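You operate a simulated robot arm through the tools that you are given. There is no shell and no other tool.

You are at the controls of a simulated robot arm. One attempt, no reset.

## Task
Clamp the green holder, wax its top and open the vice again.
Fine: green pad, wax from the tin, pad back. A coat counts when it lies all over at full strength: go over it till it gets no stronger.

The check looks at the end state, three seconds after you hand in, the way a careful person would. Anything else that was tipped, shoved, dropped, spilled or broken makes it a failure.

## Robot
A 7-joint arm with a two-finger parallel gripper, fixed in place. Base frame: the origin is on the floor under the middle of its stand, x ahead of it, y to its left, z up. Readings come in m, rad, newtons and seconds.
With the tool pointing down near the work surface it reaches from about 0.52 to 0.96 m from the base axis. Its first joint turns from -2.897 to 2.897 rad. Payload 3.91 kg.
The tool frame sits at the grasp point between the pads (the TCP): z along the fingers, y along the line on which they close. The tips reach 0.03 m beyond it. The gripper opens to 0.11 m. The fingers are 0.02 m wide and 0.01 m thick; the gripper's body (0.048 by 0.112 m) begins 0.055 m behind the TCP.
Orientation is that of the tool frame in the base frame, as [roll, pitch, yaw] about the fixed x, y, z axes, in that order (R = Rz(yaw) Ry(pitch) Rx(roll)). With the fingers straight down and closing along the base's y, the tool's x points along the base's -x, its y along +y and its z along -z.

## Interface
- The arm moves only by the tool apply_moves. Its argument "deltas" is text: rows parted by semicolons, each of 6 numbers parted by spaces: the shift along the base's x, y, z in units of 400 mm (1.0 is 400 mm), then the turn, a rotation vector about the base's x, y, z in units of 90 degrees (1.0 is 90 degrees). In form: tx ty tz wx wy wz; .... A call has 1 to 20 rows; each row is the pose to reach, as a shift and turn from the pose commanded when the call began. "claw" is the opening, from 0 (shut) to 1 (fully open), set as the call begins (left out, the last holds). A call with a number of a shift or a turn outside -1 to 1 is refused whole. Each row takes 0.2 s and may step no farther than 0.05 m and 0.15 rad from the row before; otherwise, or with a gripper value out of range, the whole call is refused. A pose out of reach is approached as far as the arm can. The call stops where the force on the tool passes 40 N (or 10 N more than at its start, if that is more) or the arm is blocked; 0.2 s more then pass. The fingers move at their own pace (about 0.072 m/s each) and stop on an object; they squeeze with about 31 N. The grip force told is the motor's: it shows also when the fingers shut on nothing. Time passes only in rows, and 0.2 s behind the last, so rows that repeat a pose let the fingers close. It gives the time, the measured TCP pose, the force on the tool (base axes), the opening and the grip force at its end, in the units of the frame above (readings bear some noise), with the torque about the TCP (base axes, N m) and any sound that the robot's microphone picked up.
- Cameras (640 x 400 px; columns grow to the right, rows downward): "scene" is fixed at [0.3963, 0.6644, 1.5519]; the picture's right is [-0.77, -0.64, 0.00], its down [-0.46, 0.55, -0.70] and it looks along [0.45, -0.54, -0.72] (base axes); focal length 328 px, centre (320, 200). "wrist" rides on the gripper at [0.072, 0.017, -0.103] in the tool frame; the picture's right is [-0.23, 0.97, 0.00], its down [-0.76, -0.18, -0.62] and it looks along [-0.61, -0.14, 0.78] (tool axes); focal length 222 px, centre (320, 200).
- capture(camera): a new picture of that camera. No time passes.
- raise_lower(by): slides the trunk up (or, below 0, down) by that many m; the arm rides with it, the base frame stays. It gives what a move gives, with no picture.
- locate(camera, pixels): for up to 12 pixels [column, row] of the newest picture of that camera ("zoom" is the newest enlarged one), the place [x, y, z] in the base frame of the surface seen there, good to about 0.002 m, but the place of the scene camera against the robot may be out by one fixed shift of up to 0.018 m in any direction. No time passes.
- close_up(camera, box): a new picture of the part [left, top, right, bottom] of that camera's present view, enlarged. No time passes.
- finish_job(): hands the job in; it is judged then, once.

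Open the gripper and draw the arm clear of the work before you hand the job in, unless the task says otherwise.

The tools are called after "Call:" as a command line: name --argument value ..., lists and objects as JSON in quotes. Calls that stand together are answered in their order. apply_moves: Moves the arm, as the interface text tells. Its arguments: {"type":"object","properties":{"deltas":{"type":"string"},"claw":{"type":"number"}},"required":["deltas"]} The other tools are called the same way: raise_lower (by) moves the trunk up or down; capture (camera) takes a picture; locate (camera, pixels) gives the place of the surface under pixels of a picture; close_up (camera, box) takes an enlarged picture of a part of a camera's view; finish_job () hands the job in.

At the start:

```text
time_s: 0.0
tcp_pos: [0.5307, 0.1246, 1.254]
ee_rot: [-3.142, 0.001, -3.141]
wrist_force: [0.7, -0.2, 0.3]
torque: [-0.02, 0.0, 0.04]
width: 0.1099
grip_force: 0.0
trunk travel left (down, up): [-0.625, 0.057]
```

scene: 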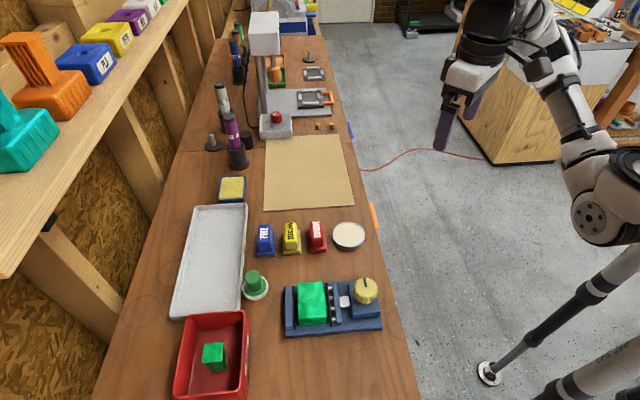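
wrist: 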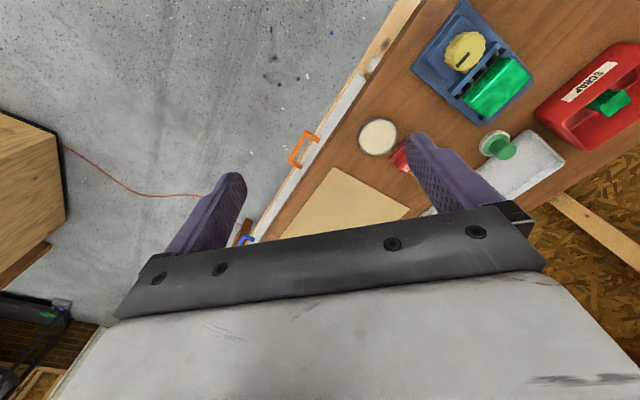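

The first pictures show the vice with a green block around scene pixel (312,303), a yellow knob at (366,290), a green-handled pad at (255,285), and a wax tin at (348,235). I'll take enlarged views of these before moving anything.

Call:
close_up --camera "scene" --box '[220, 210, 400, 350]'

Call:
close_up --camera "wrist" --box '[340, 0, 640, 190]'

```text
2.86 times, centred on (310, 280) of scene
```

zoom: 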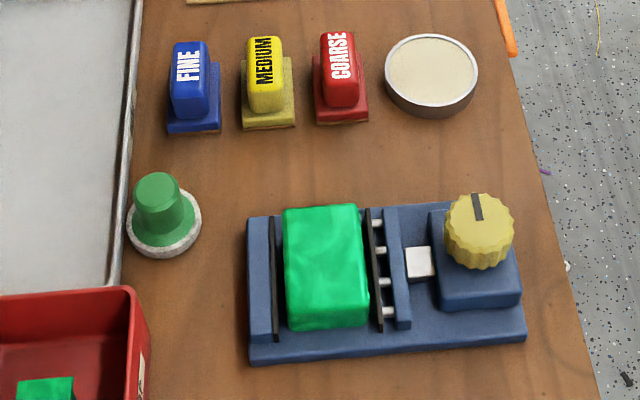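

```text
2.11 times, centred on (490, 95) of wrist
```

zoom: 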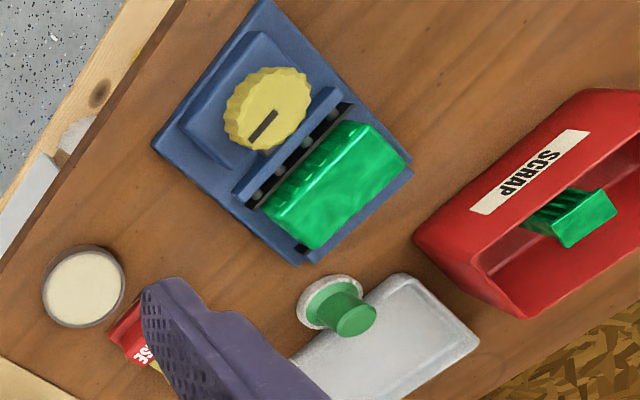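

The vice has a yellow knob with a black mark, its movable jaw sits right of the green block, and the round pad has a green grip. I'll enlarge the far part of the bench for anything that matters, and take positions from the scene camera.

Call:
close_up --camera "scene" --box '[180, 0, 380, 210]'

Call:
close_up --camera "scene" --box '[0, 0, 200, 180]'

Call:
close_up --camera "scene" --box '[275, 265, 395, 345]'

Call:
capture --camera "scene"

Call:
locate --camera "scene" --pixels '[[366, 283], [366, 298], [301, 284], [324, 284], [325, 320], [302, 321], [253, 275], [256, 294], [348, 231], [348, 248], [330, 270], [270, 320]]'

```text
1.90 times, centred on (280, 105) of scene
```

zoom: 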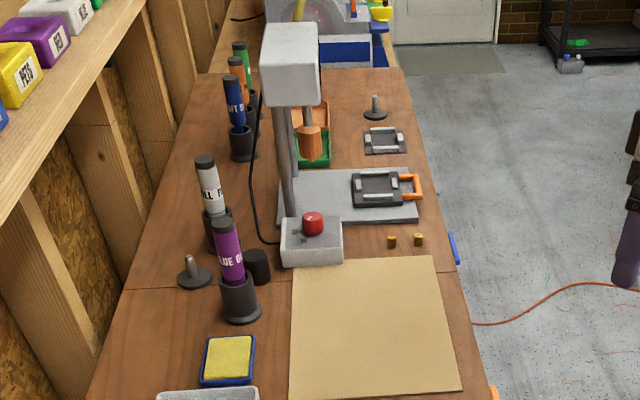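

```text
2.22 times, centred on (100, 90) of scene
```

zoom: 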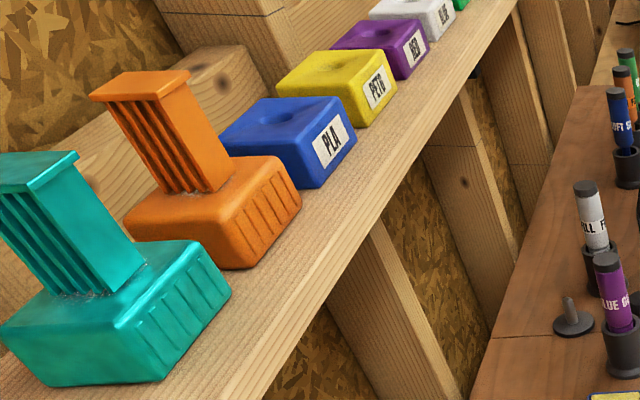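

```text
5.00 times, centred on (335, 305) of scene
```

zoom: 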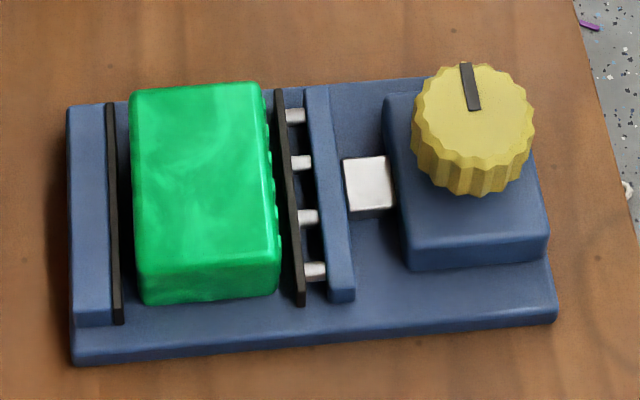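

```text
taken
```

scene: 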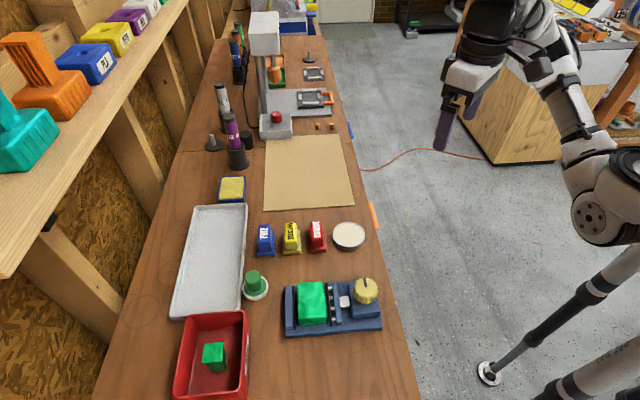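

```text
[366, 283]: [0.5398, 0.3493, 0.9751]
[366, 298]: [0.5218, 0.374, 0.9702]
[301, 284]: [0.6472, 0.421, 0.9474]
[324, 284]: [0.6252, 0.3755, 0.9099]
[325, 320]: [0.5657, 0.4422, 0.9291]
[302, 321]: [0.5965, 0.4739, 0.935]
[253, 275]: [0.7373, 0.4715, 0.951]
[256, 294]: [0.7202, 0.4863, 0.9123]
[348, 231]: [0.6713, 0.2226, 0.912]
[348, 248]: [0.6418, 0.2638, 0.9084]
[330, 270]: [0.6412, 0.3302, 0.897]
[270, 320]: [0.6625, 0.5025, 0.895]
```

I'll cross-check these places with the wrist camera, which carries no fixed offset: the knob is at wrist (465,50), the green block (497,87), the pad grip (500,148) and the tin (378,137).

Call:
capture --camera "wrist"

Call:
locate --camera "wrist" --pixels '[[466, 50], [464, 60], [497, 87], [502, 150], [489, 143], [378, 137], [362, 137], [395, 137], [378, 120], [378, 154], [540, 110], [352, 180]]'

```text
taken
```

wrist: 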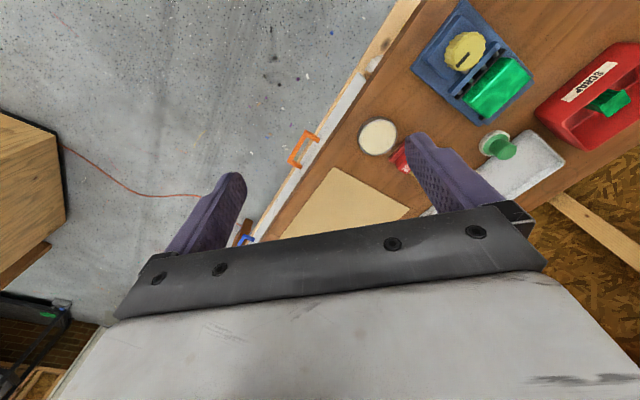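

```text
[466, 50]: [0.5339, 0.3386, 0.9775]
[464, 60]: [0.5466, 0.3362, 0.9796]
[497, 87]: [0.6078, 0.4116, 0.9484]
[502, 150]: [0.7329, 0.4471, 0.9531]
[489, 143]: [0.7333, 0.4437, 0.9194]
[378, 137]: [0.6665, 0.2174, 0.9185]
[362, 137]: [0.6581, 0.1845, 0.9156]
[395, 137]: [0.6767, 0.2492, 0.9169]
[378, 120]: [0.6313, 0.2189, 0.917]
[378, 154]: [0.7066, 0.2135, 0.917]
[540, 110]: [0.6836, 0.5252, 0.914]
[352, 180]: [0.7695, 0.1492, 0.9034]
```

The wrist camera puts the bench near z=0.903 and the knob top near (0.54,0.34,0.978). I'll move the open gripper back and above the vice, at about (0.42,0.40,1.15), for a nearer look. Nothing is in the way.

Call:
apply_moves --deltas "-0.034 0.086 -0.031 0 0 0; -0.069 0.172 -0.0625 0 0 0; -0.103 0.258 -0.094 0 0 0; -0.1375 0.344 -0.125 0 0 0; -0.172 0.43 -0.156 0 0 0; -0.206 0.516 -0.1875 0 0 0; -0.24 0.60 -0.219 0 0 0; -0.275 0.6875 -0.25 0 0 0; -0.275 0.6875 -0.25 0 0 0" --claw 1

Call:
capture --camera "wrist"

```text
time_s: 2.0
tcp_pos: [0.4202, 0.3989, 1.1549]
ee_rot: [3.139, -0.001, -3.141]
wrist_force: [-1.1, -1.0, -0.1]
torque: [0.0, 0.02, 0.02]
width: 0.1101
grip_force: 0.0
trunk travel left (down, up): [-0.625, 0.057]
```

```text
taken
```

wrist: 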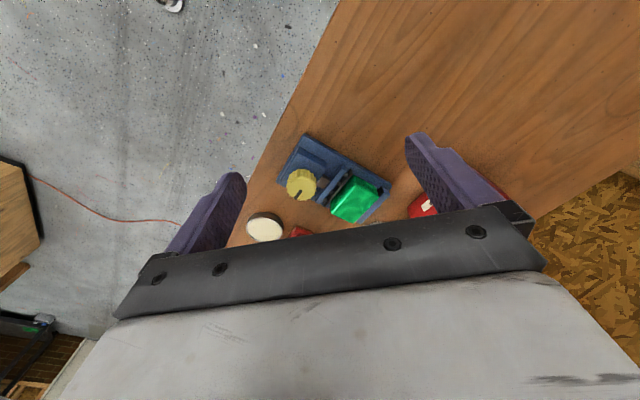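

The vice now sits between the fingers near wrist pixel (335,185). I'll enlarge that region and read places from it.

Call:
close_up --camera "wrist" --box '[260, 125, 420, 225]'

```text
4.00 times, centred on (340, 175) of wrist
```

zoom: 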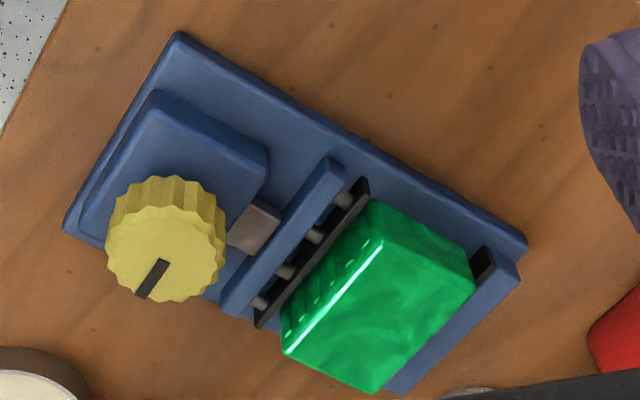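

The knob top is centred near zoom (168,256), and the block top spans roughly (370,310). I'll read several places on the knob rim, block top, jaws and base.

Call:
locate --camera "zoom" --pixels '[[168, 256], [110, 252], [222, 262], [168, 214], [172, 299], [383, 240], [470, 290], [375, 385], [286, 350], [345, 165], [225, 305], [145, 150]]'

Call:
locate --camera "zoom" --pixels '[[160, 265], [140, 295], [245, 150], [78, 222], [180, 40], [525, 240], [253, 225], [365, 185], [258, 320], [270, 60], [490, 255], [395, 385]]'

```text
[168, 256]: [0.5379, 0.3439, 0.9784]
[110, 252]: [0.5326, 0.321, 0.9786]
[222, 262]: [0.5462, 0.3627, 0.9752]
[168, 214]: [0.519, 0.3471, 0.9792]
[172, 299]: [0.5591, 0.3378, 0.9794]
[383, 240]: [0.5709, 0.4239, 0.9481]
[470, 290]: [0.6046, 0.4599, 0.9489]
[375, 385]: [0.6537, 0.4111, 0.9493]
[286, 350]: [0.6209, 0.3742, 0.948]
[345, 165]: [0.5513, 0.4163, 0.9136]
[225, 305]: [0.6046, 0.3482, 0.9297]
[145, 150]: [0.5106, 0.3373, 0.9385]
```

```text
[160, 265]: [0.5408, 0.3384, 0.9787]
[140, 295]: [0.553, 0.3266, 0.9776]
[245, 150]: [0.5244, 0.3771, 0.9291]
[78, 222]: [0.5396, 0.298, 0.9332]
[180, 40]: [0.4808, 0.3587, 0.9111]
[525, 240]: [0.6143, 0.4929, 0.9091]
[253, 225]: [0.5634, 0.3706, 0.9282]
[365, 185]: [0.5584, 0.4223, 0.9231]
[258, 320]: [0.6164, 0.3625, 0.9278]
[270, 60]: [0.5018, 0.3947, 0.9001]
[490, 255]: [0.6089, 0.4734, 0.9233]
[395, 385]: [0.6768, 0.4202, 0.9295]
```

The knob is centred near (0.539,0.342), with its top at z 0.979, a radius of about 0.022 and a plinth top near 0.939. The block top is at z 0.949, about 50x70 mm, centred at (0.6125,0.417), and the vice axis lies about 45°. I'll go above the knob and turn the gripper +45° so the camera looks along the vice axis.

Call:
apply_moves --deltas "0.037 -0.018 -0.0294 0 0 0.0625; 0.074 -0.036 -0.0588 0 0 0.125; 0.111 -0.054 -0.088 0 0 0.1875; 0.148 -0.072 -0.1175 0 0 0.25; 0.185 -0.09 -0.147 0 0 0.3125; 0.222 -0.108 -0.176 0 0 0.375; 0.259 -0.126 -0.2056 0 0 0.4375; 0.296 -0.144 -0.235 0 0 0.5; 0.296 -0.144 -0.235 0 0 0.5" --claw 1

Call:
capture --camera "wrist"

```text
time_s: 4.0
tcp_pos: [0.5408, 0.343, 1.061]
ee_rot: [-3.14, 0.001, -2.354]
wrist_force: [-0.1, 0.8, -0.7]
torque: [-0.02, 0.01, 0.0]
width: 0.11
grip_force: 0.0
trunk travel left (down, up): [-0.625, 0.057]
```

```text
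taken
```

wrist: 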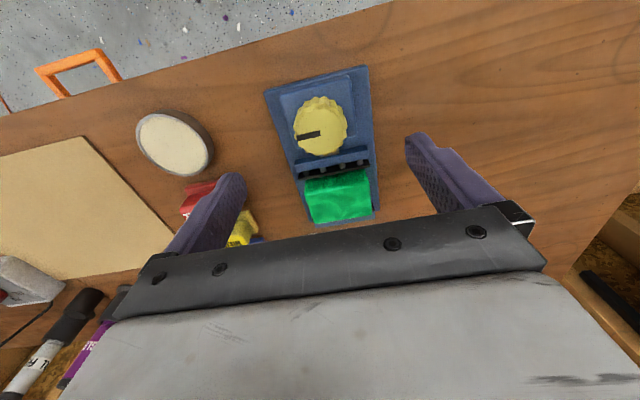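

The knob is now at wrist (321,127) with the block at (340,197). I'll zoom in and read the knob rim and top again from this closer view.

Call:
close_up --camera "wrist" --box '[260, 65, 400, 225]'

Call:
locate --camera "wrist" --pixels '[[321, 130], [297, 132], [343, 128], [319, 107], [322, 151], [310, 90], [350, 140], [340, 200], [309, 185], [368, 178], [375, 208], [311, 218]]'

```text
2.50 times, centred on (330, 145) of wrist
```

zoom: 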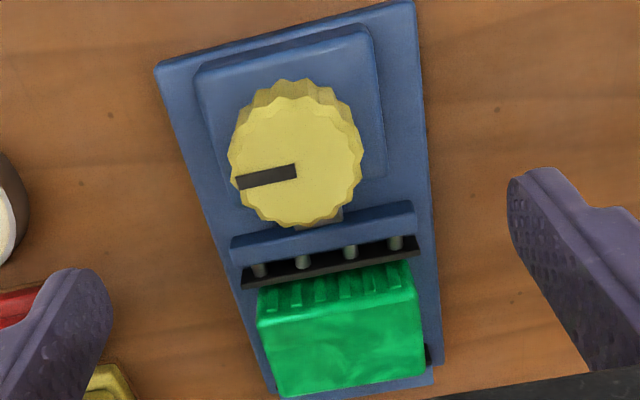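

```text
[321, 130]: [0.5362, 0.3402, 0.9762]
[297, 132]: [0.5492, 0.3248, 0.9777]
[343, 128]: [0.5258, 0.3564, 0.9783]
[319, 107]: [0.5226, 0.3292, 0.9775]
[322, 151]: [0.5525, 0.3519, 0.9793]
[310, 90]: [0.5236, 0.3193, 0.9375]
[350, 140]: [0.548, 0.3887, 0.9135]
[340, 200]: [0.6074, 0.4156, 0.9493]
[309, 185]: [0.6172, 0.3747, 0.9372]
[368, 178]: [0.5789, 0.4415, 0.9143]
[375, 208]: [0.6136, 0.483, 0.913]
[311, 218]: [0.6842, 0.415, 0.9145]
```

The refined knob centre is (0.5375,0.341), 2 mm off the present TCP, and the plinth is at z≈0.938. I'll descend with open fingers to TCP z≈0.974, so the tips stop about 6 mm above the plinth.

Call:
apply_moves --deltas "-0.005 -0.004 -0.05 0 0 0; -0.005 -0.004 -0.1 0 0 0; -0.005 -0.004 -0.15 0 0 0; -0.005 -0.004 -0.19 0 0 0; -0.005 -0.004 -0.215 0 0 0; -0.005 -0.004 -0.215 0 0 0" --claw 1

Call:
capture --camera "wrist"

Call:
capture --camera "scene"

```text
time_s: 5.4
tcp_pos: [0.5387, 0.3415, 0.9749]
ee_rot: [3.141, -0.002, -2.356]
wrist_force: [0.8, 0.2, -0.3]
torque: [-0.04, -0.01, 0.04]
width: 0.1101
grip_force: 0.1
trunk travel left (down, up): [-0.625, 0.057]
```

```text
taken
```

wrist: 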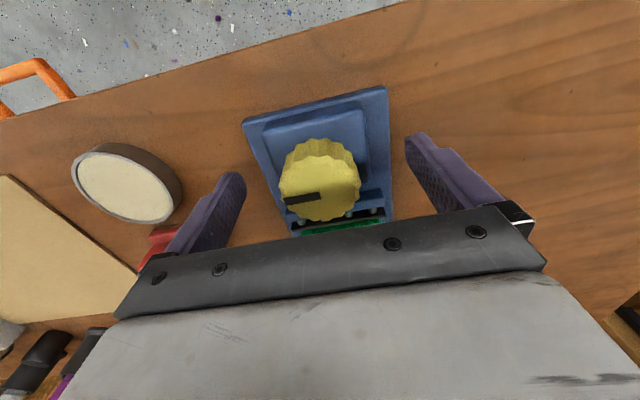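

```text
taken
```

scene: 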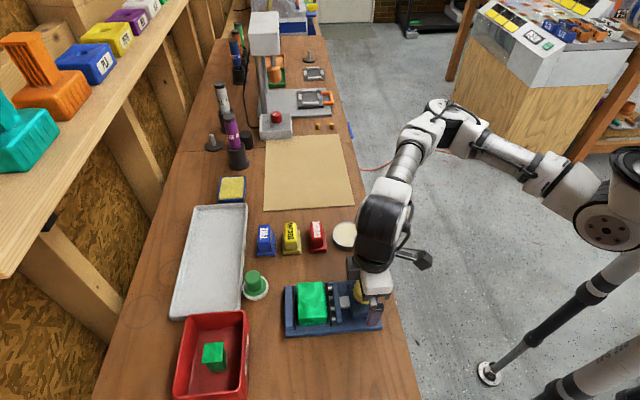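

The knob sits centred between the fingers at wrist (320,187). I'll close the fingers on it now.

Call:
apply_moves --deltas "0 0 0 0 0 0; 0 0 0 0 0 0; 0 0 0 0 0 0; 0 0 0 0 0 0; 0 0 0 0 0 0" --claw 0

Call:
capture --camera "wrist"

Call:
close_up --camera "scene" --box '[275, 265, 395, 345]'

```text
time_s: 6.6
tcp_pos: [0.5382, 0.341, 0.9749]
ee_rot: [-3.141, 0.001, -2.356]
wrist_force: [1.5, -2.7, -0.8]
torque: [-0.41, -0.21, -0.1]
width: 0.0478
grip_force: 45.1
trunk travel left (down, up): [-0.625, 0.057]
```

```text
taken
```

wrist: 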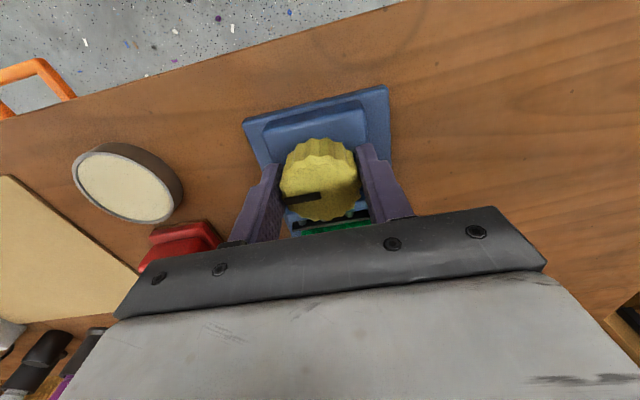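

```text
5.00 times, centred on (335, 305) of scene
```

zoom: 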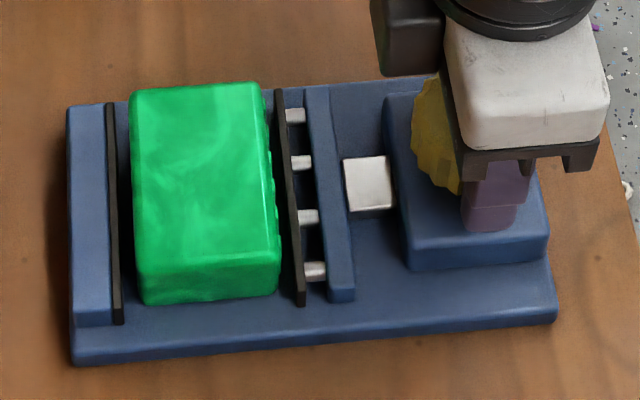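

The grip is on the knob with a width of 47.8 mm, and the scene close-up clearly shows the jaw gap. I'll turn 30° clockwise as a trial and watch the torque and the jaw.

Call:
apply_moves --deltas "0 0 0 0 0 -0.06; 0 0 0 0 0 -0.12; 0 0 0 0 0 -0.18; 0 0 0 0 0 -0.24; 0 0 0 0 0 -0.3; 0 0 0 0 0 -0.333" --claw 0

Call:
close_up --camera "scene" --box '[275, 265, 395, 345]'

```text
time_s: 8.0
tcp_pos: [0.5368, 0.3415, 0.974]
ee_rot: [3.14, 0.005, -2.881]
wrist_force: [12.7, 9.8, 18.7]
torque: [-0.77, 0.27, 0.25]
width: 0.0481
grip_force: 45.0
trunk travel left (down, up): [-0.625, 0.057]
```

```text
5.00 times, centred on (335, 305) of scene
```

zoom: 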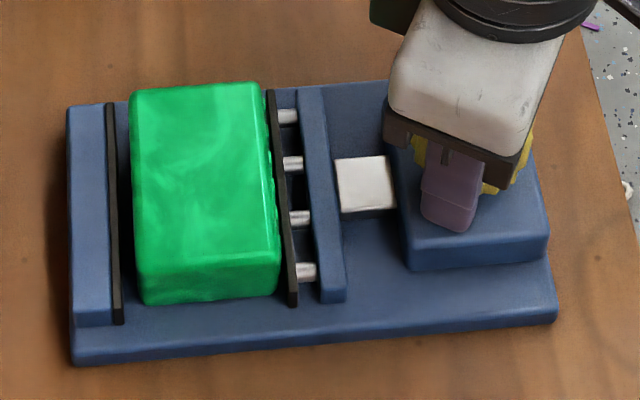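

The jaw moved about 8 zoom px toward the block, so clockwise closes the vice. Side and up forces have built up (12.7, 9.8, 18.7 N), so I'll shift 1 mm along them while turning another 20°.

Call:
apply_moves --deltas "0.0025 0.0025 0.0025 0 0 0; 0.0025 0.0025 0.0025 0 0 -0.055; 0.0025 0.0025 0.0025 0 0 -0.11; 0.0025 0.0025 0.0025 0 0 -0.166; 0.0025 0.0025 0.0025 0 0 -0.222" --claw 0

Call:
close_up --camera "scene" --box '[275, 265, 395, 345]'

```text
time_s: 9.2
tcp_pos: [0.537, 0.3422, 0.9753]
ee_rot: [-3.141, 0.0, 3.058]
wrist_force: [-1.3, 11.6, 7.6]
torque: [-0.5, -0.77, 0.28]
width: 0.0477
grip_force: 44.7
trunk travel left (down, up): [-0.625, 0.057]
```

```text
5.00 times, centred on (335, 305) of scene
```

zoom: 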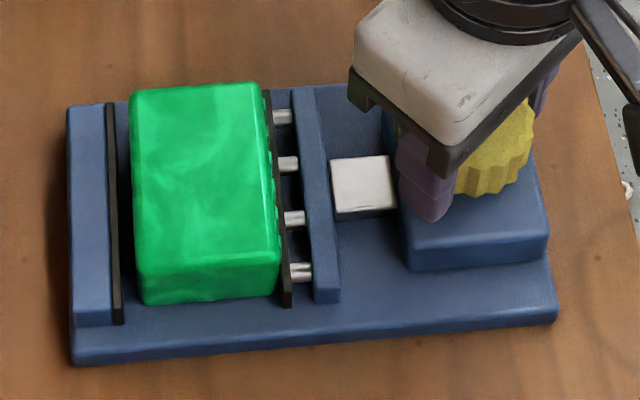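

The pad is now close against the block's ridged side, and the block hasn't shifted. The torque is still low (0.28 N m), so I'll turn another 25°.

Call:
apply_moves --deltas "0 0.001 0.001 0 0 -0.055; 0 0.001 0.001 0 0 -0.11; 0 0.001 0.001 0 0 -0.166; 0 0.001 0.001 0 0 -0.222; 0 0.001 0.001 0 0 -0.278" --claw 0

Call:
close_up --camera "scene" --box '[275, 265, 395, 345]'

```text
time_s: 10.4
tcp_pos: [0.5366, 0.3423, 0.9743]
ee_rot: [-3.14, -0.001, 2.62]
wrist_force: [-8.0, 11.4, -9.7]
torque: [1.18, 0.47, 0.25]
width: 0.0479
grip_force: 45.0
trunk travel left (down, up): [-0.625, 0.057]
```

```text
5.00 times, centred on (335, 305) of scene
```

zoom: 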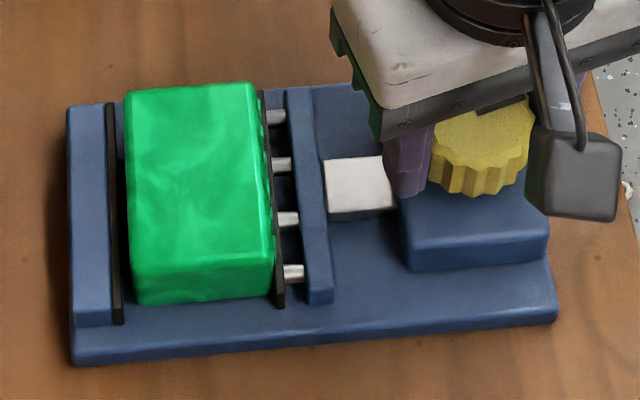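

The jaw is now pushing the block toward the fixed jaw (its left edge went from zoom 130 to 125), at low torque. I'll turn another 20° and watch for contact.

Call:
apply_moves --deltas "-0.001 0.001 0 0 0 -0.055; -0.001 0.001 -0.001 0 0 -0.11; -0.001 0.001 -0.001 0 0 -0.166; -0.001 0.001 -0.001 0 0 -0.222; -0.001 0.001 -0.001 0 0 -0.222" --claw 0

Call:
close_up --camera "scene" --box '[275, 265, 395, 345]'

```text
time_s: 11.6
tcp_pos: [0.5386, 0.3433, 0.9746]
ee_rot: [-3.14, 0.0, 2.267]
wrist_force: [-0.1, 10.0, -2.8]
torque: [-0.13, 1.1, -0.07]
width: 0.0479
grip_force: 45.9
trunk travel left (down, up): [-0.625, 0.057]
```

```text
5.00 times, centred on (335, 305) of scene
```

zoom: 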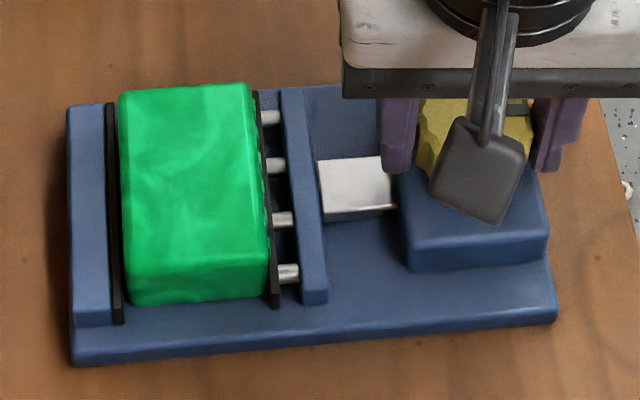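

The block has almost reached the fixed jaw pad, with only a few zoom pixels of gap left. I'll turn another 15° and look at torque and pin compression.

Call:
apply_moves --deltas "0 0.001 0 0 0 -0.055; 0 0.001 0 0 0 -0.11; 0 0.001 0 0 0 -0.166; 0 0.001 0 0 0 -0.166" --claw 0

Call:
close_up --camera "scene" --box '[275, 265, 395, 345]'

Call:
close_up --camera "scene" --box '[285, 275, 345, 335]'

```text
time_s: 12.6
tcp_pos: [0.5388, 0.3429, 0.9755]
ee_rot: [3.14, 0.002, 2.008]
wrist_force: [5.5, 11.0, 4.2]
torque: [-0.55, 0.44, 0.01]
width: 0.0479
grip_force: 44.9
trunk travel left (down, up): [-0.625, 0.057]
```

```text
5.00 times, centred on (335, 305) of scene
```

zoom: 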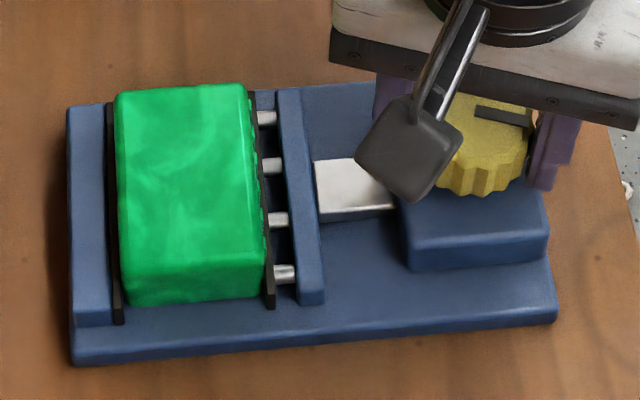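

```text
6.67 times, centred on (315, 305) of scene
```

zoom: 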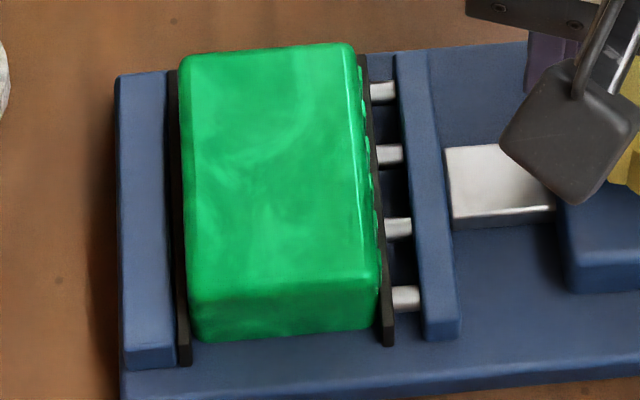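

At 110° turned, the block looks just at the fixed pad, with the pins still about 26 zoom px long and no torque rise. I'll turn 15° more to see if the pins start to compress.

Call:
apply_moves --deltas "0 0.001 0 0 0 -0.055; 0 0.001 0 0 0 -0.11; 0 0.001 0 0 0 -0.166; 0 0.001 0 0 0 -0.166" --claw 0

Call:
close_up --camera "scene" --box '[285, 275, 345, 335]'

```text
time_s: 13.6
tcp_pos: [0.5392, 0.3436, 0.9743]
ee_rot: [-3.141, 0.001, 1.746]
wrist_force: [14.3, 8.3, 0.3]
torque: [-0.27, -0.49, 0.06]
width: 0.0472
grip_force: 45.4
trunk travel left (down, up): [-0.625, 0.057]
```

```text
6.67 times, centred on (315, 305) of scene
```

zoom: 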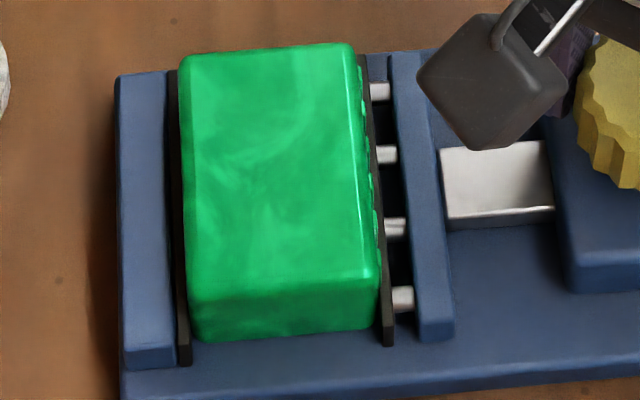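

The block now stays put while the pins shorten (26 to about 20 zoom px), so the sprung pad has begun to press. I'll turn 15° more for a firmer hold, easing the side force by 0.8 mm in x.

Call:
apply_moves --deltas "0.002 0.001 0 0 0 -0.055; 0.002 0.001 0 0 0 -0.11; 0.002 0.001 0 0 0 -0.166; 0.002 0.001 0 0 0 -0.166" --claw 0

Call:
close_up --camera "scene" --box '[285, 275, 345, 335]'

```text
time_s: 14.6
tcp_pos: [0.5394, 0.3435, 0.9753]
ee_rot: [-3.141, 0.001, 1.486]
wrist_force: [13.5, 6.3, 5.3]
torque: [-0.67, 0.41, 0.13]
width: 0.0479
grip_force: 45.2
trunk travel left (down, up): [-0.625, 0.057]
```

```text
6.67 times, centred on (315, 305) of scene
```

zoom: 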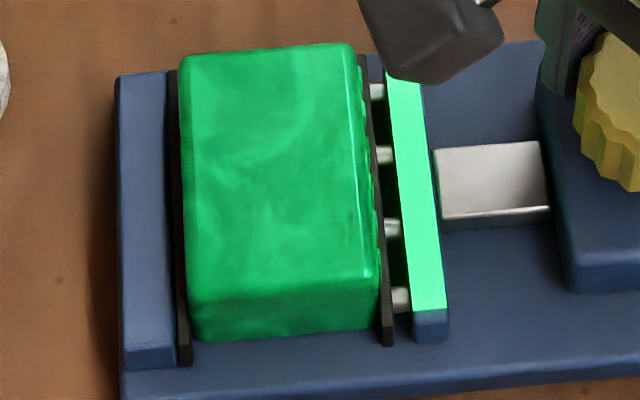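

The jaw bar has lit green, which reads as a good clamp, after 140° in total. I'll stop tightening, open the fingers partway and lift straight off the knob.

Call:
apply_moves --deltas "0 0 0 0 0 0; 0 0 0 0 0 0; 0 0 0 0 0 0; 0 0 0.05 0 0 0; 0 0 0.125 0 0 0; 0 0 0.22 0 0 0; 0 0 0.3 0 0 0; 0 0 0.3 0 0 0" --claw 0.72

Call:
close_up --camera "scene" --box '[275, 265, 395, 345]'

Call:
capture --camera "wrist"

Call:
capture --camera "scene"

```text
time_s: 16.4
tcp_pos: [0.5392, 0.3434, 1.094]
ee_rot: [-3.141, 0.001, 1.489]
wrist_force: [-0.9, 0.0, 1.2]
torque: [-0.04, -0.01, 0.0]
width: 0.0791
grip_force: 0.0
trunk travel left (down, up): [-0.625, 0.057]
```

```text
5.00 times, centred on (335, 305) of scene
```

zoom: 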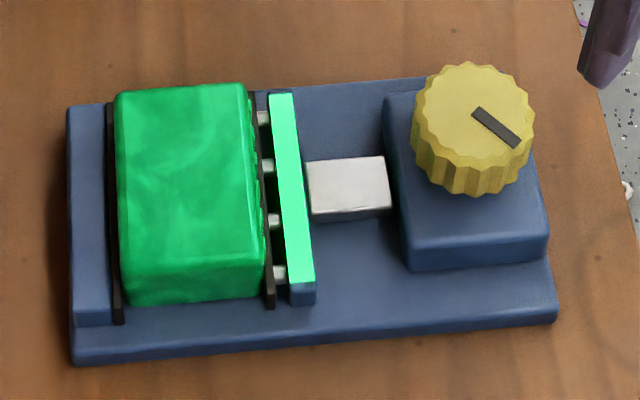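

```text
taken
```

wrist: 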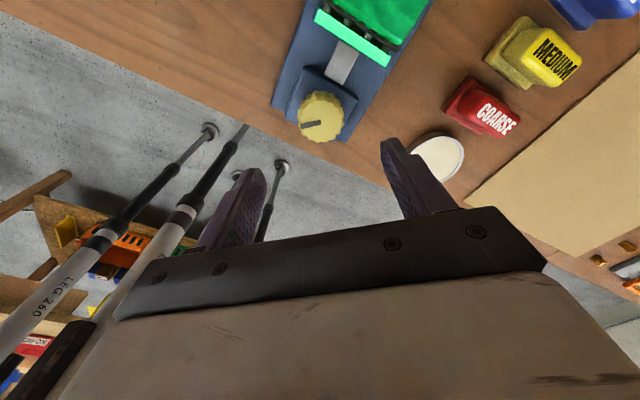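

```text
taken
```

scene: 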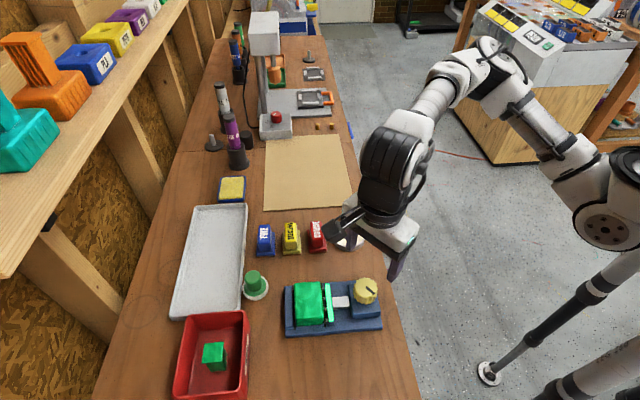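

The clamp stays lit green after release. Next I'll look closely at the pad: I'm moving to about (0.607,0.475,1.11) at safe height while turning the wrist back +90°.

Call:
apply_moves --deltas "0 0 0.04 0 0 0.08; 0.01 0.02 0.04 0 0 0.16; 0.025 0.05 0.04 0 0 0.24; 0.04 0.08 0.04 0 0 0.32; 0.055 0.11 0.04 0 0 0.40; 0.07 0.14 0.04 0 0 0.48; 0.085 0.17 0.04 0 0 0.56; 0.1 0.2 0.04 0 0 0.64; 0.12 0.23 0.04 0 0 0.72; 0.14 0.27 0.04 0 0 0.8; 0.16 0.31 0.04 0 0 0.88; 0.17 0.33 0.04 0 0 0.96; 0.17 0.33 0.04 0 0 1; 0.17 0.33 0.04 0 0 1" --claw 1

Call:
capture --camera "wrist"

```text
time_s: 19.4
tcp_pos: [0.6064, 0.475, 1.1095]
ee_rot: [3.141, 0.001, 3.059]
wrist_force: [0.6, -0.6, -0.2]
torque: [0.01, -0.04, 0.0]
width: 0.1099
grip_force: 0.1
trunk travel left (down, up): [-0.625, 0.057]
```

```text
taken
```

wrist: 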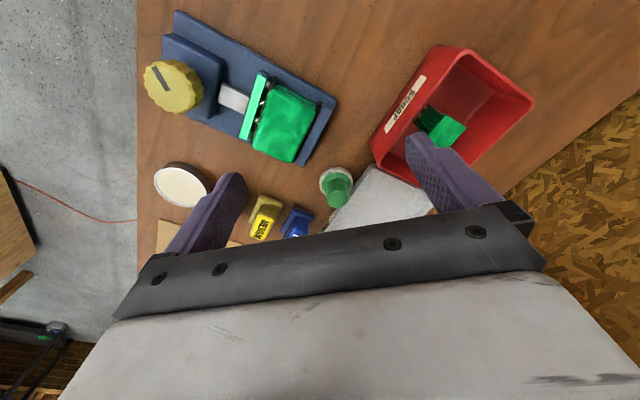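

The pad is at wrist (337,187), beside the grey tray and the red scrap bin. I'll zoom in on it and read its places and those of its neighbours.

Call:
close_up --camera "wrist" --box '[280, 140, 400, 220]'

Call:
locate --camera "wrist" --pixels '[[337, 190], [328, 190], [347, 188], [337, 180], [322, 178], [352, 175], [335, 168], [325, 188], [365, 175], [372, 160], [310, 150], [345, 215]]'

```text
5.00 times, centred on (340, 180) of wrist
```

zoom: 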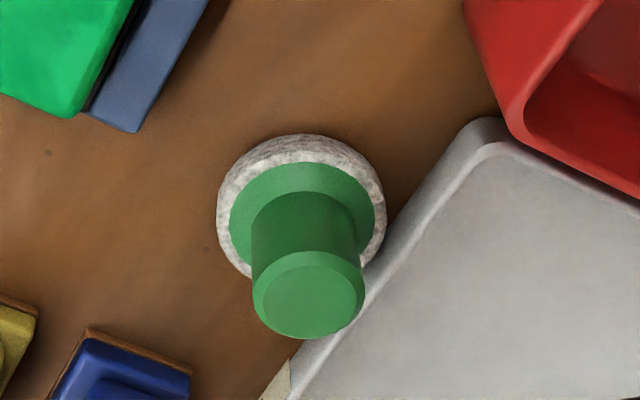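

```text
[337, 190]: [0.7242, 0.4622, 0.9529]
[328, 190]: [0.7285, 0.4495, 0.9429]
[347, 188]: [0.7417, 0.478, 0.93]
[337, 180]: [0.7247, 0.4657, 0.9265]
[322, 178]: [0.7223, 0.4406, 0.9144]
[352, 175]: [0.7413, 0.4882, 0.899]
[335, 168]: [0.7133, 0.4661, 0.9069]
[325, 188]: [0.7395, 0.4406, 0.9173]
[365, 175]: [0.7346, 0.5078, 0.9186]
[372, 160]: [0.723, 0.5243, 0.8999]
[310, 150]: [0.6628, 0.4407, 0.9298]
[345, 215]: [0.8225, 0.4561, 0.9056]
```

I'll read places from this zoom: grip top centre (313,297), its rim, the white disk's rim, and the tray and bin edges.

Call:
locate --camera "zoom" --pixels '[[313, 298], [270, 298], [355, 298], [313, 262], [313, 332], [300, 140], [222, 215], [382, 215], [290, 178], [245, 230], [370, 215], [480, 125]]'

Call:
locate --camera "zoom" --pixels '[[305, 220], [420, 200], [500, 60], [515, 130], [490, 40], [330, 345], [310, 375], [140, 120], [188, 370], [400, 260], [262, 285], [360, 270]]'

```text
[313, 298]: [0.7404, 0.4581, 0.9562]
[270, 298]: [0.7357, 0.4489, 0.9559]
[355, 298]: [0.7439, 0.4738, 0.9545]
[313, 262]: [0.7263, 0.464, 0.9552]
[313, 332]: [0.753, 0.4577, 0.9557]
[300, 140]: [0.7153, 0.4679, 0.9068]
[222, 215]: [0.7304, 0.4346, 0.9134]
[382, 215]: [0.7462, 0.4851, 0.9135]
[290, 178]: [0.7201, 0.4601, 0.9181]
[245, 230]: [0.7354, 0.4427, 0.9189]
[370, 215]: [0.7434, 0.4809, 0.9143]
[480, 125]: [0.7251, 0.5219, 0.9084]
```

```text
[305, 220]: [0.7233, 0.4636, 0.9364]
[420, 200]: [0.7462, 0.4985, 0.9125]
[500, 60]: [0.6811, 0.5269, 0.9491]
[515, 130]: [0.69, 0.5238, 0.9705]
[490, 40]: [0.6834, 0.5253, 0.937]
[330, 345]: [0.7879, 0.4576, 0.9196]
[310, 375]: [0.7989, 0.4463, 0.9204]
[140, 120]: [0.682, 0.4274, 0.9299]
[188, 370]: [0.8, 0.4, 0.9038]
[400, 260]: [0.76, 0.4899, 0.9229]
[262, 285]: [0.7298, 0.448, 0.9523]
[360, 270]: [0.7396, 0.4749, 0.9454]
```

The pad grip is centred at about (0.7395,0.461), 27 mm wide, with its top at z 0.956. The white disk is about 53 mm across with its green plate at z 0.919. The tray edge is only 31 mm away, running at -45°, so I'll turn to yaw 225° to close along the tray edge. I'll hover above it with the fingers partly open.

Call:
apply_moves --deltas "0.033 -0.004 -0.01 0 0 0.06; 0.067 -0.007 -0.02 0 0 0.12; 0.1 -0.011 -0.03 0 0 0.18; 0.133 -0.014 -0.05 0 0 0.24; 0.166 -0.018 -0.07 0 0 0.3; 0.2 -0.022 -0.09 0 0 0.36; 0.233 -0.025 -0.11 0 0 0.42; 0.266 -0.029 -0.13 0 0 0.48; 0.3 -0.032 -0.14 0 0 0.54; 0.3325 -0.035 -0.15 0 0 0.556; 0.3325 -0.035 -0.15 0 0 0.556" --claw 0.65

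Call:
capture --camera "wrist"

Call:
close_up --camera "wrist" --box '[240, 90, 420, 220]'

```text
time_s: 21.8
tcp_pos: [0.7394, 0.4615, 1.0515]
ee_rot: [-3.139, 0.001, -2.35]
wrist_force: [-0.3, 1.0, -0.6]
torque: [0.01, 0.02, -0.02]
width: 0.0716
grip_force: 0.1
trunk travel left (down, up): [-0.625, 0.057]
```

```text
taken
```

wrist: 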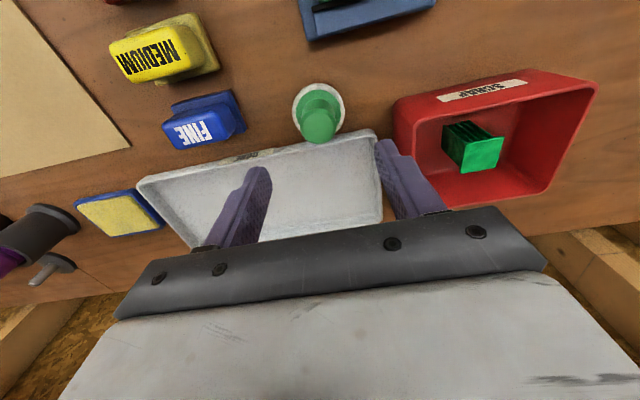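

```text
3.08 times, centred on (330, 155) of wrist
```

zoom: 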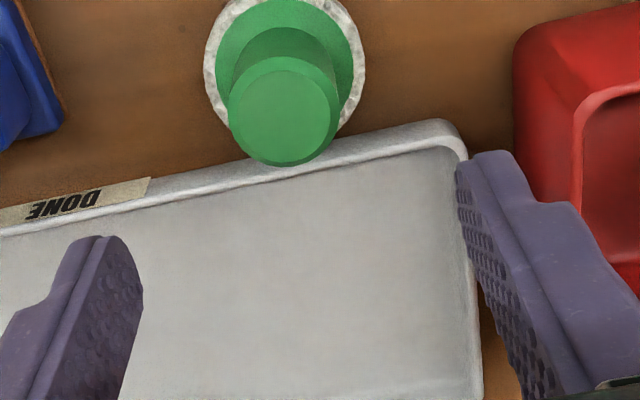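

The pad grip's top is at zoom (284,112), and the tray carries a "DONE" label that this job doesn't involve. I'll read the grip top again to fine-tune centring.

Call:
locate --camera "zoom" --pixels '[[284, 112], [236, 112], [332, 112], [284, 66], [284, 158], [213, 60], [360, 60], [440, 125], [460, 150], [515, 100], [250, 170], [340, 145]]'

```text
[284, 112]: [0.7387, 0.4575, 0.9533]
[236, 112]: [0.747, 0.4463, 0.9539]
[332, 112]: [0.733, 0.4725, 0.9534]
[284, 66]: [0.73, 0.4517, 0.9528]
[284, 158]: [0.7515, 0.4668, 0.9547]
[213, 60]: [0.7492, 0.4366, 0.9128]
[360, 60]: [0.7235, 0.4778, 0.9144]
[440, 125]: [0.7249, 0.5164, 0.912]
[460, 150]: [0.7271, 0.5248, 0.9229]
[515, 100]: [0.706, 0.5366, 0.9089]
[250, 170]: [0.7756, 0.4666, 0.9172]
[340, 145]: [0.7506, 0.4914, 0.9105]
```

The grip centre averages (0.7395,0.4593), so I'll shift y by -1.5 mm and descend to TCP z≈0.953. That puts the tips about 4 mm above the green plate, with the tray edge about 20 mm away.

Call:
apply_moves --deltas "0 -0.004 -0.06 0 0 0; 0 -0.004 -0.12 0 0 0; 0 -0.004 -0.18 0 0 0; 0 -0.004 -0.22 0 0 0; 0 -0.004 -0.245 0 0 0; 0 -0.004 -0.245 0 0 0" --claw 0.65

Call:
capture --camera "wrist"

Call:
close_up --camera "scene" --box '[210, 240, 310, 320]'

```text
time_s: 23.2
tcp_pos: [0.7399, 0.4597, 0.953]
ee_rot: [3.141, 0.002, -2.35]
wrist_force: [-0.1, -0.8, 1.0]
torque: [-0.03, 0.04, -0.04]
width: 0.0712
grip_force: 0.2
trunk travel left (down, up): [-0.625, 0.057]
```

```text
taken
```

wrist: 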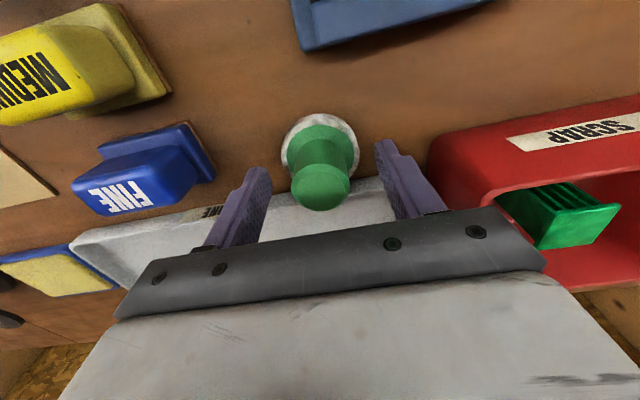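

```text
5.00 times, centred on (260, 280) of scene
```

zoom: 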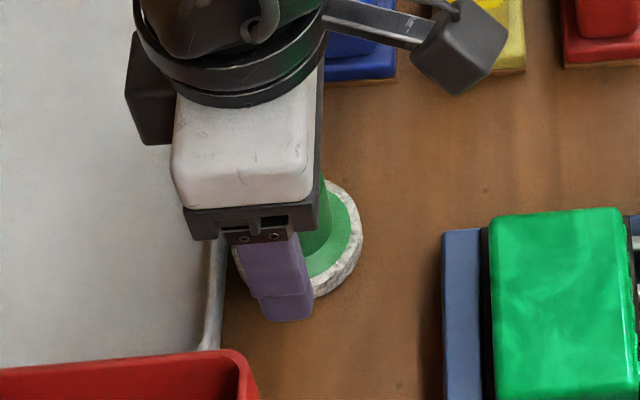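

The grip is centred between the fingers at wrist (320,185). I'll close on it without moving.

Call:
apply_moves --deltas "0 0 0 0 0 0; 0 0 0 0 0 0; 0 0 0 0 0 0; 0 0 0 0 0 0" --claw 0

Call:
capture --camera "wrist"

```text
time_s: 24.2
tcp_pos: [0.7412, 0.459, 0.9526]
ee_rot: [-3.14, -0.001, -2.351]
wrist_force: [-0.5, 0.0, -0.3]
torque: [-0.03, -0.02, -0.03]
width: 0.0314
grip_force: 31.2
trunk travel left (down, up): [-0.625, 0.057]
```

```text
taken
```

wrist: 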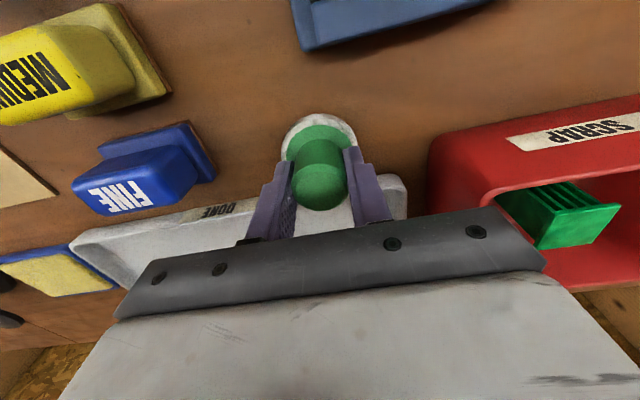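

The pad is held (31 mm wide, 31 N). I'll lift it straight up 0.1 m, then carry it at that height toward the tin near (0.668,0.217).

Call:
apply_moves --deltas "0 0 0.05 0 0 0; 0 0 0.12 0 0 0; 0 0 0.2 0 0 0; 0 0 0.25 0 0 0; -0.022 -0.075 0.25 0 0 0; -0.044 -0.15 0.25 0 0 0; -0.066 -0.225 0.25 0 0 0; -0.088 -0.3 0.25 0 0 0; -0.11 -0.375 0.25 0 0 0; -0.132 -0.45 0.25 0 0 0; -0.154 -0.525 0.25 0 0 0; -0.178 -0.607 0.25 0 0 0; -0.178 -0.607 0.25 0 0 0" --claw 0

Call:
capture --camera "wrist"

Call:
capture --camera "scene"

```text
time_s: 27.0
tcp_pos: [0.6699, 0.2165, 1.0527]
ee_rot: [3.14, 0.001, -2.352]
wrist_force: [0.1, -0.4, -1.0]
torque: [0.0, 0.03, -0.02]
width: 0.0316
grip_force: 31.4
trunk travel left (down, up): [-0.625, 0.057]
```

```text
taken
```

wrist: 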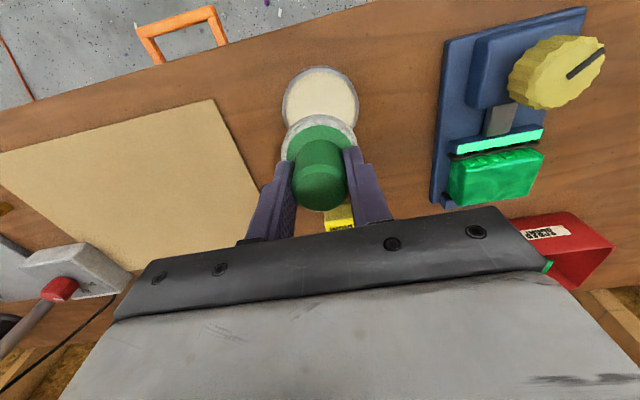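

```text
taken
```

scene: 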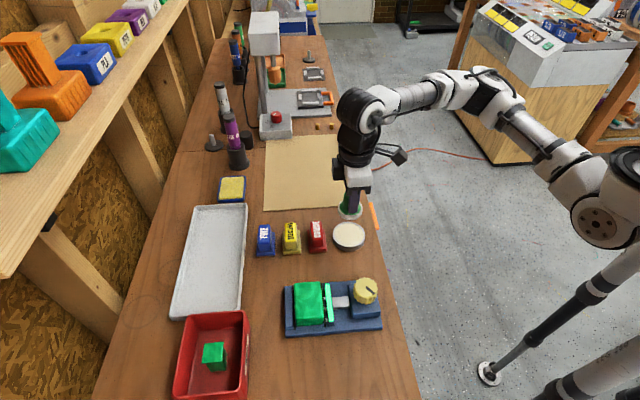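

The pad hangs over the tin, whose wax and rim show at wrist (320,95). I'll zoom in and read the tin's rim and wax surface.

Call:
close_up --camera "wrist" --box '[265, 50, 375, 140]'

Call:
locate --camera "wrist" --pixels '[[284, 100], [357, 100], [320, 68], [320, 90], [290, 100], [350, 100], [320, 74], [300, 73], [342, 73], [300, 95], [340, 95], [284, 108]]'

```text
4.44 times, centred on (320, 95) of wrist
```

zoom: 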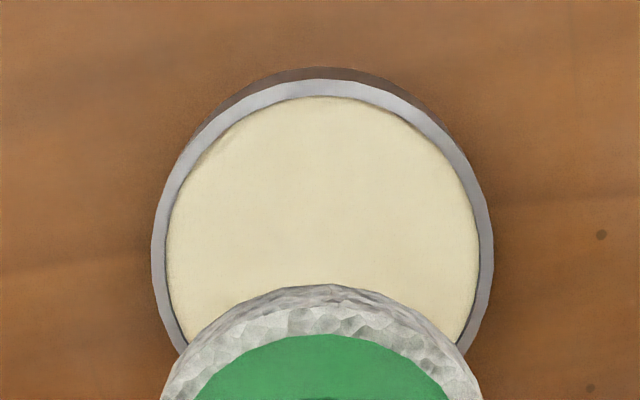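

```text
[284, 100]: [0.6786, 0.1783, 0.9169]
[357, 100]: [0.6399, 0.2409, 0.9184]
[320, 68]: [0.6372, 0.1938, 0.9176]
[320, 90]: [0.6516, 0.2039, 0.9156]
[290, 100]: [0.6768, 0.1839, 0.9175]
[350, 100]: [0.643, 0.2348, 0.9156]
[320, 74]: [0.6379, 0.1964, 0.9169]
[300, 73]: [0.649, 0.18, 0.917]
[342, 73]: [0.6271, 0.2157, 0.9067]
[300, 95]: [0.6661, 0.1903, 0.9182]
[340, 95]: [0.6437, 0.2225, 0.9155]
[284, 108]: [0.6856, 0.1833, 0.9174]
```

The tin fits a circle centred at (0.668,0.216) with an inner radius of about 34 mm and its surface at z≈0.917. The 26.5 mm radius pad fits inside. I'll lower the pad to just above the wax (TCP 0.970) before touching it gently.

Call:
apply_moves --deltas "-0.001 -0.002 -0.05 0 0 0; -0.001 -0.002 -0.1 0 0 0; -0.001 -0.002 -0.15 0 0 0; -0.001 -0.002 -0.19 0 0 0; -0.001 -0.002 -0.2075 0 0 0; -0.001 -0.002 -0.2075 0 0 0" --claw 0

Call:
capture --camera "wrist"

Call:
close_up --camera "scene" --box '[310, 190, 400, 260]'

```text
time_s: 28.4
tcp_pos: [0.6699, 0.2156, 0.9692]
ee_rot: [-3.141, 0.0, -2.354]
wrist_force: [-0.1, -1.1, -0.3]
torque: [0.0, 0.02, -0.02]
width: 0.0316
grip_force: 30.6
trunk travel left (down, up): [-0.625, 0.057]
```

```text
taken
```

wrist: 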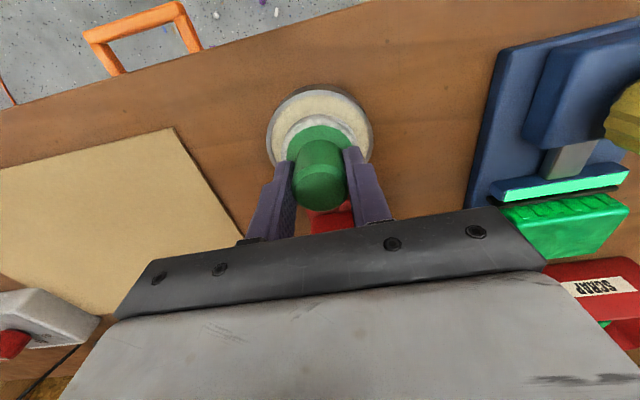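

```text
5.71 times, centred on (355, 225) of scene
```

zoom: 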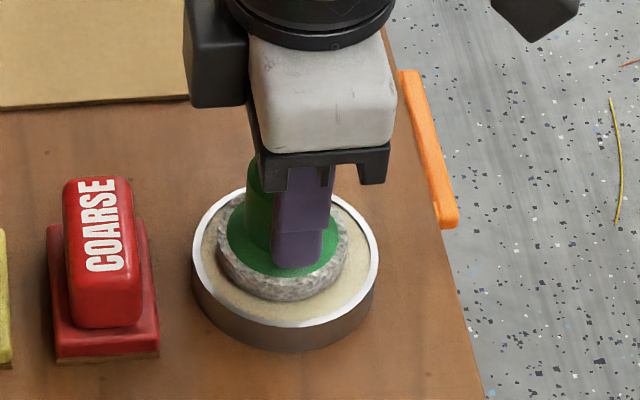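

The pad is centred in the tin with no contact yet (-0.3 N). I'll lower it in 1 mm steps to find the wax.

Call:
apply_moves --deltas "0 0 -0.0025 0 0 0; 0 0 -0.005 0 0 0; 0 0 -0.0075 0 0 0; 0 0 -0.01 0 0 0; 0 0 -0.01 0 0 0" --claw 0

```text
time_s: 29.6
tcp_pos: [0.6677, 0.2166, 0.969]
ee_rot: [3.14, 0.005, -2.35]
wrist_force: [7.7, 2.9, 26.2]
torque: [0.03, -0.09, -0.07]
width: 0.0317
grip_force: 31.2
trunk travel left (down, up): [-0.625, 0.057]
```

Contact was made at TCP z≈0.969 with 26 N, so the stiffness is about 9 N/mm. I'll ease up 1.2 mm and rub small 4 mm circles in the wax to load the pad.

Call:
apply_moves --deltas "0 0 0.003 0 0 0; 0.01 0 0.003 0 0 0; 0.007 0.007 0.003 0 0 0; 0 0.01 0.003 0 0 0; -0.007 0.007 0.003 0 0 0; -0.01 0 0.003 0 0 0; -0.007 -0.007 0.003 0 0 0; 0 -0.01 0.003 0 0 0; 0.007 -0.007 0.003 0 0 0; 0.01 0 0.003 0 0 0; 0.007 0.007 0.003 0 0 0; 0 0.01 0.003 0 0 0; -0.007 0.007 0.003 0 0 0; -0.01 0 0.003 0 0 0; -0.007 -0.007 0.003 0 0 0; 0 -0.01 0.003 0 0 0; 0 0 0.003 0 0 0" --claw 0

Call:
close_up --camera "scene" --box '[310, 190, 400, 260]'

```text
time_s: 33.2
tcp_pos: [0.6682, 0.2146, 0.9686]
ee_rot: [-3.138, 0.0, -2.352]
wrist_force: [-1.7, -4.9, 10.6]
torque: [-0.1, 0.04, -0.01]
width: 0.0316
grip_force: 30.8
trunk travel left (down, up): [-0.625, 0.057]
```

```text
5.71 times, centred on (355, 225) of scene
```

zoom: 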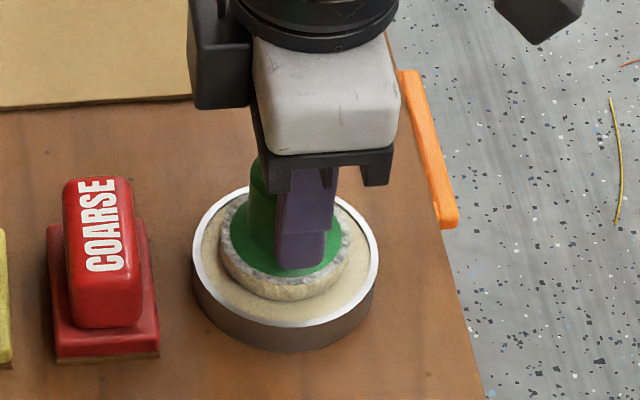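

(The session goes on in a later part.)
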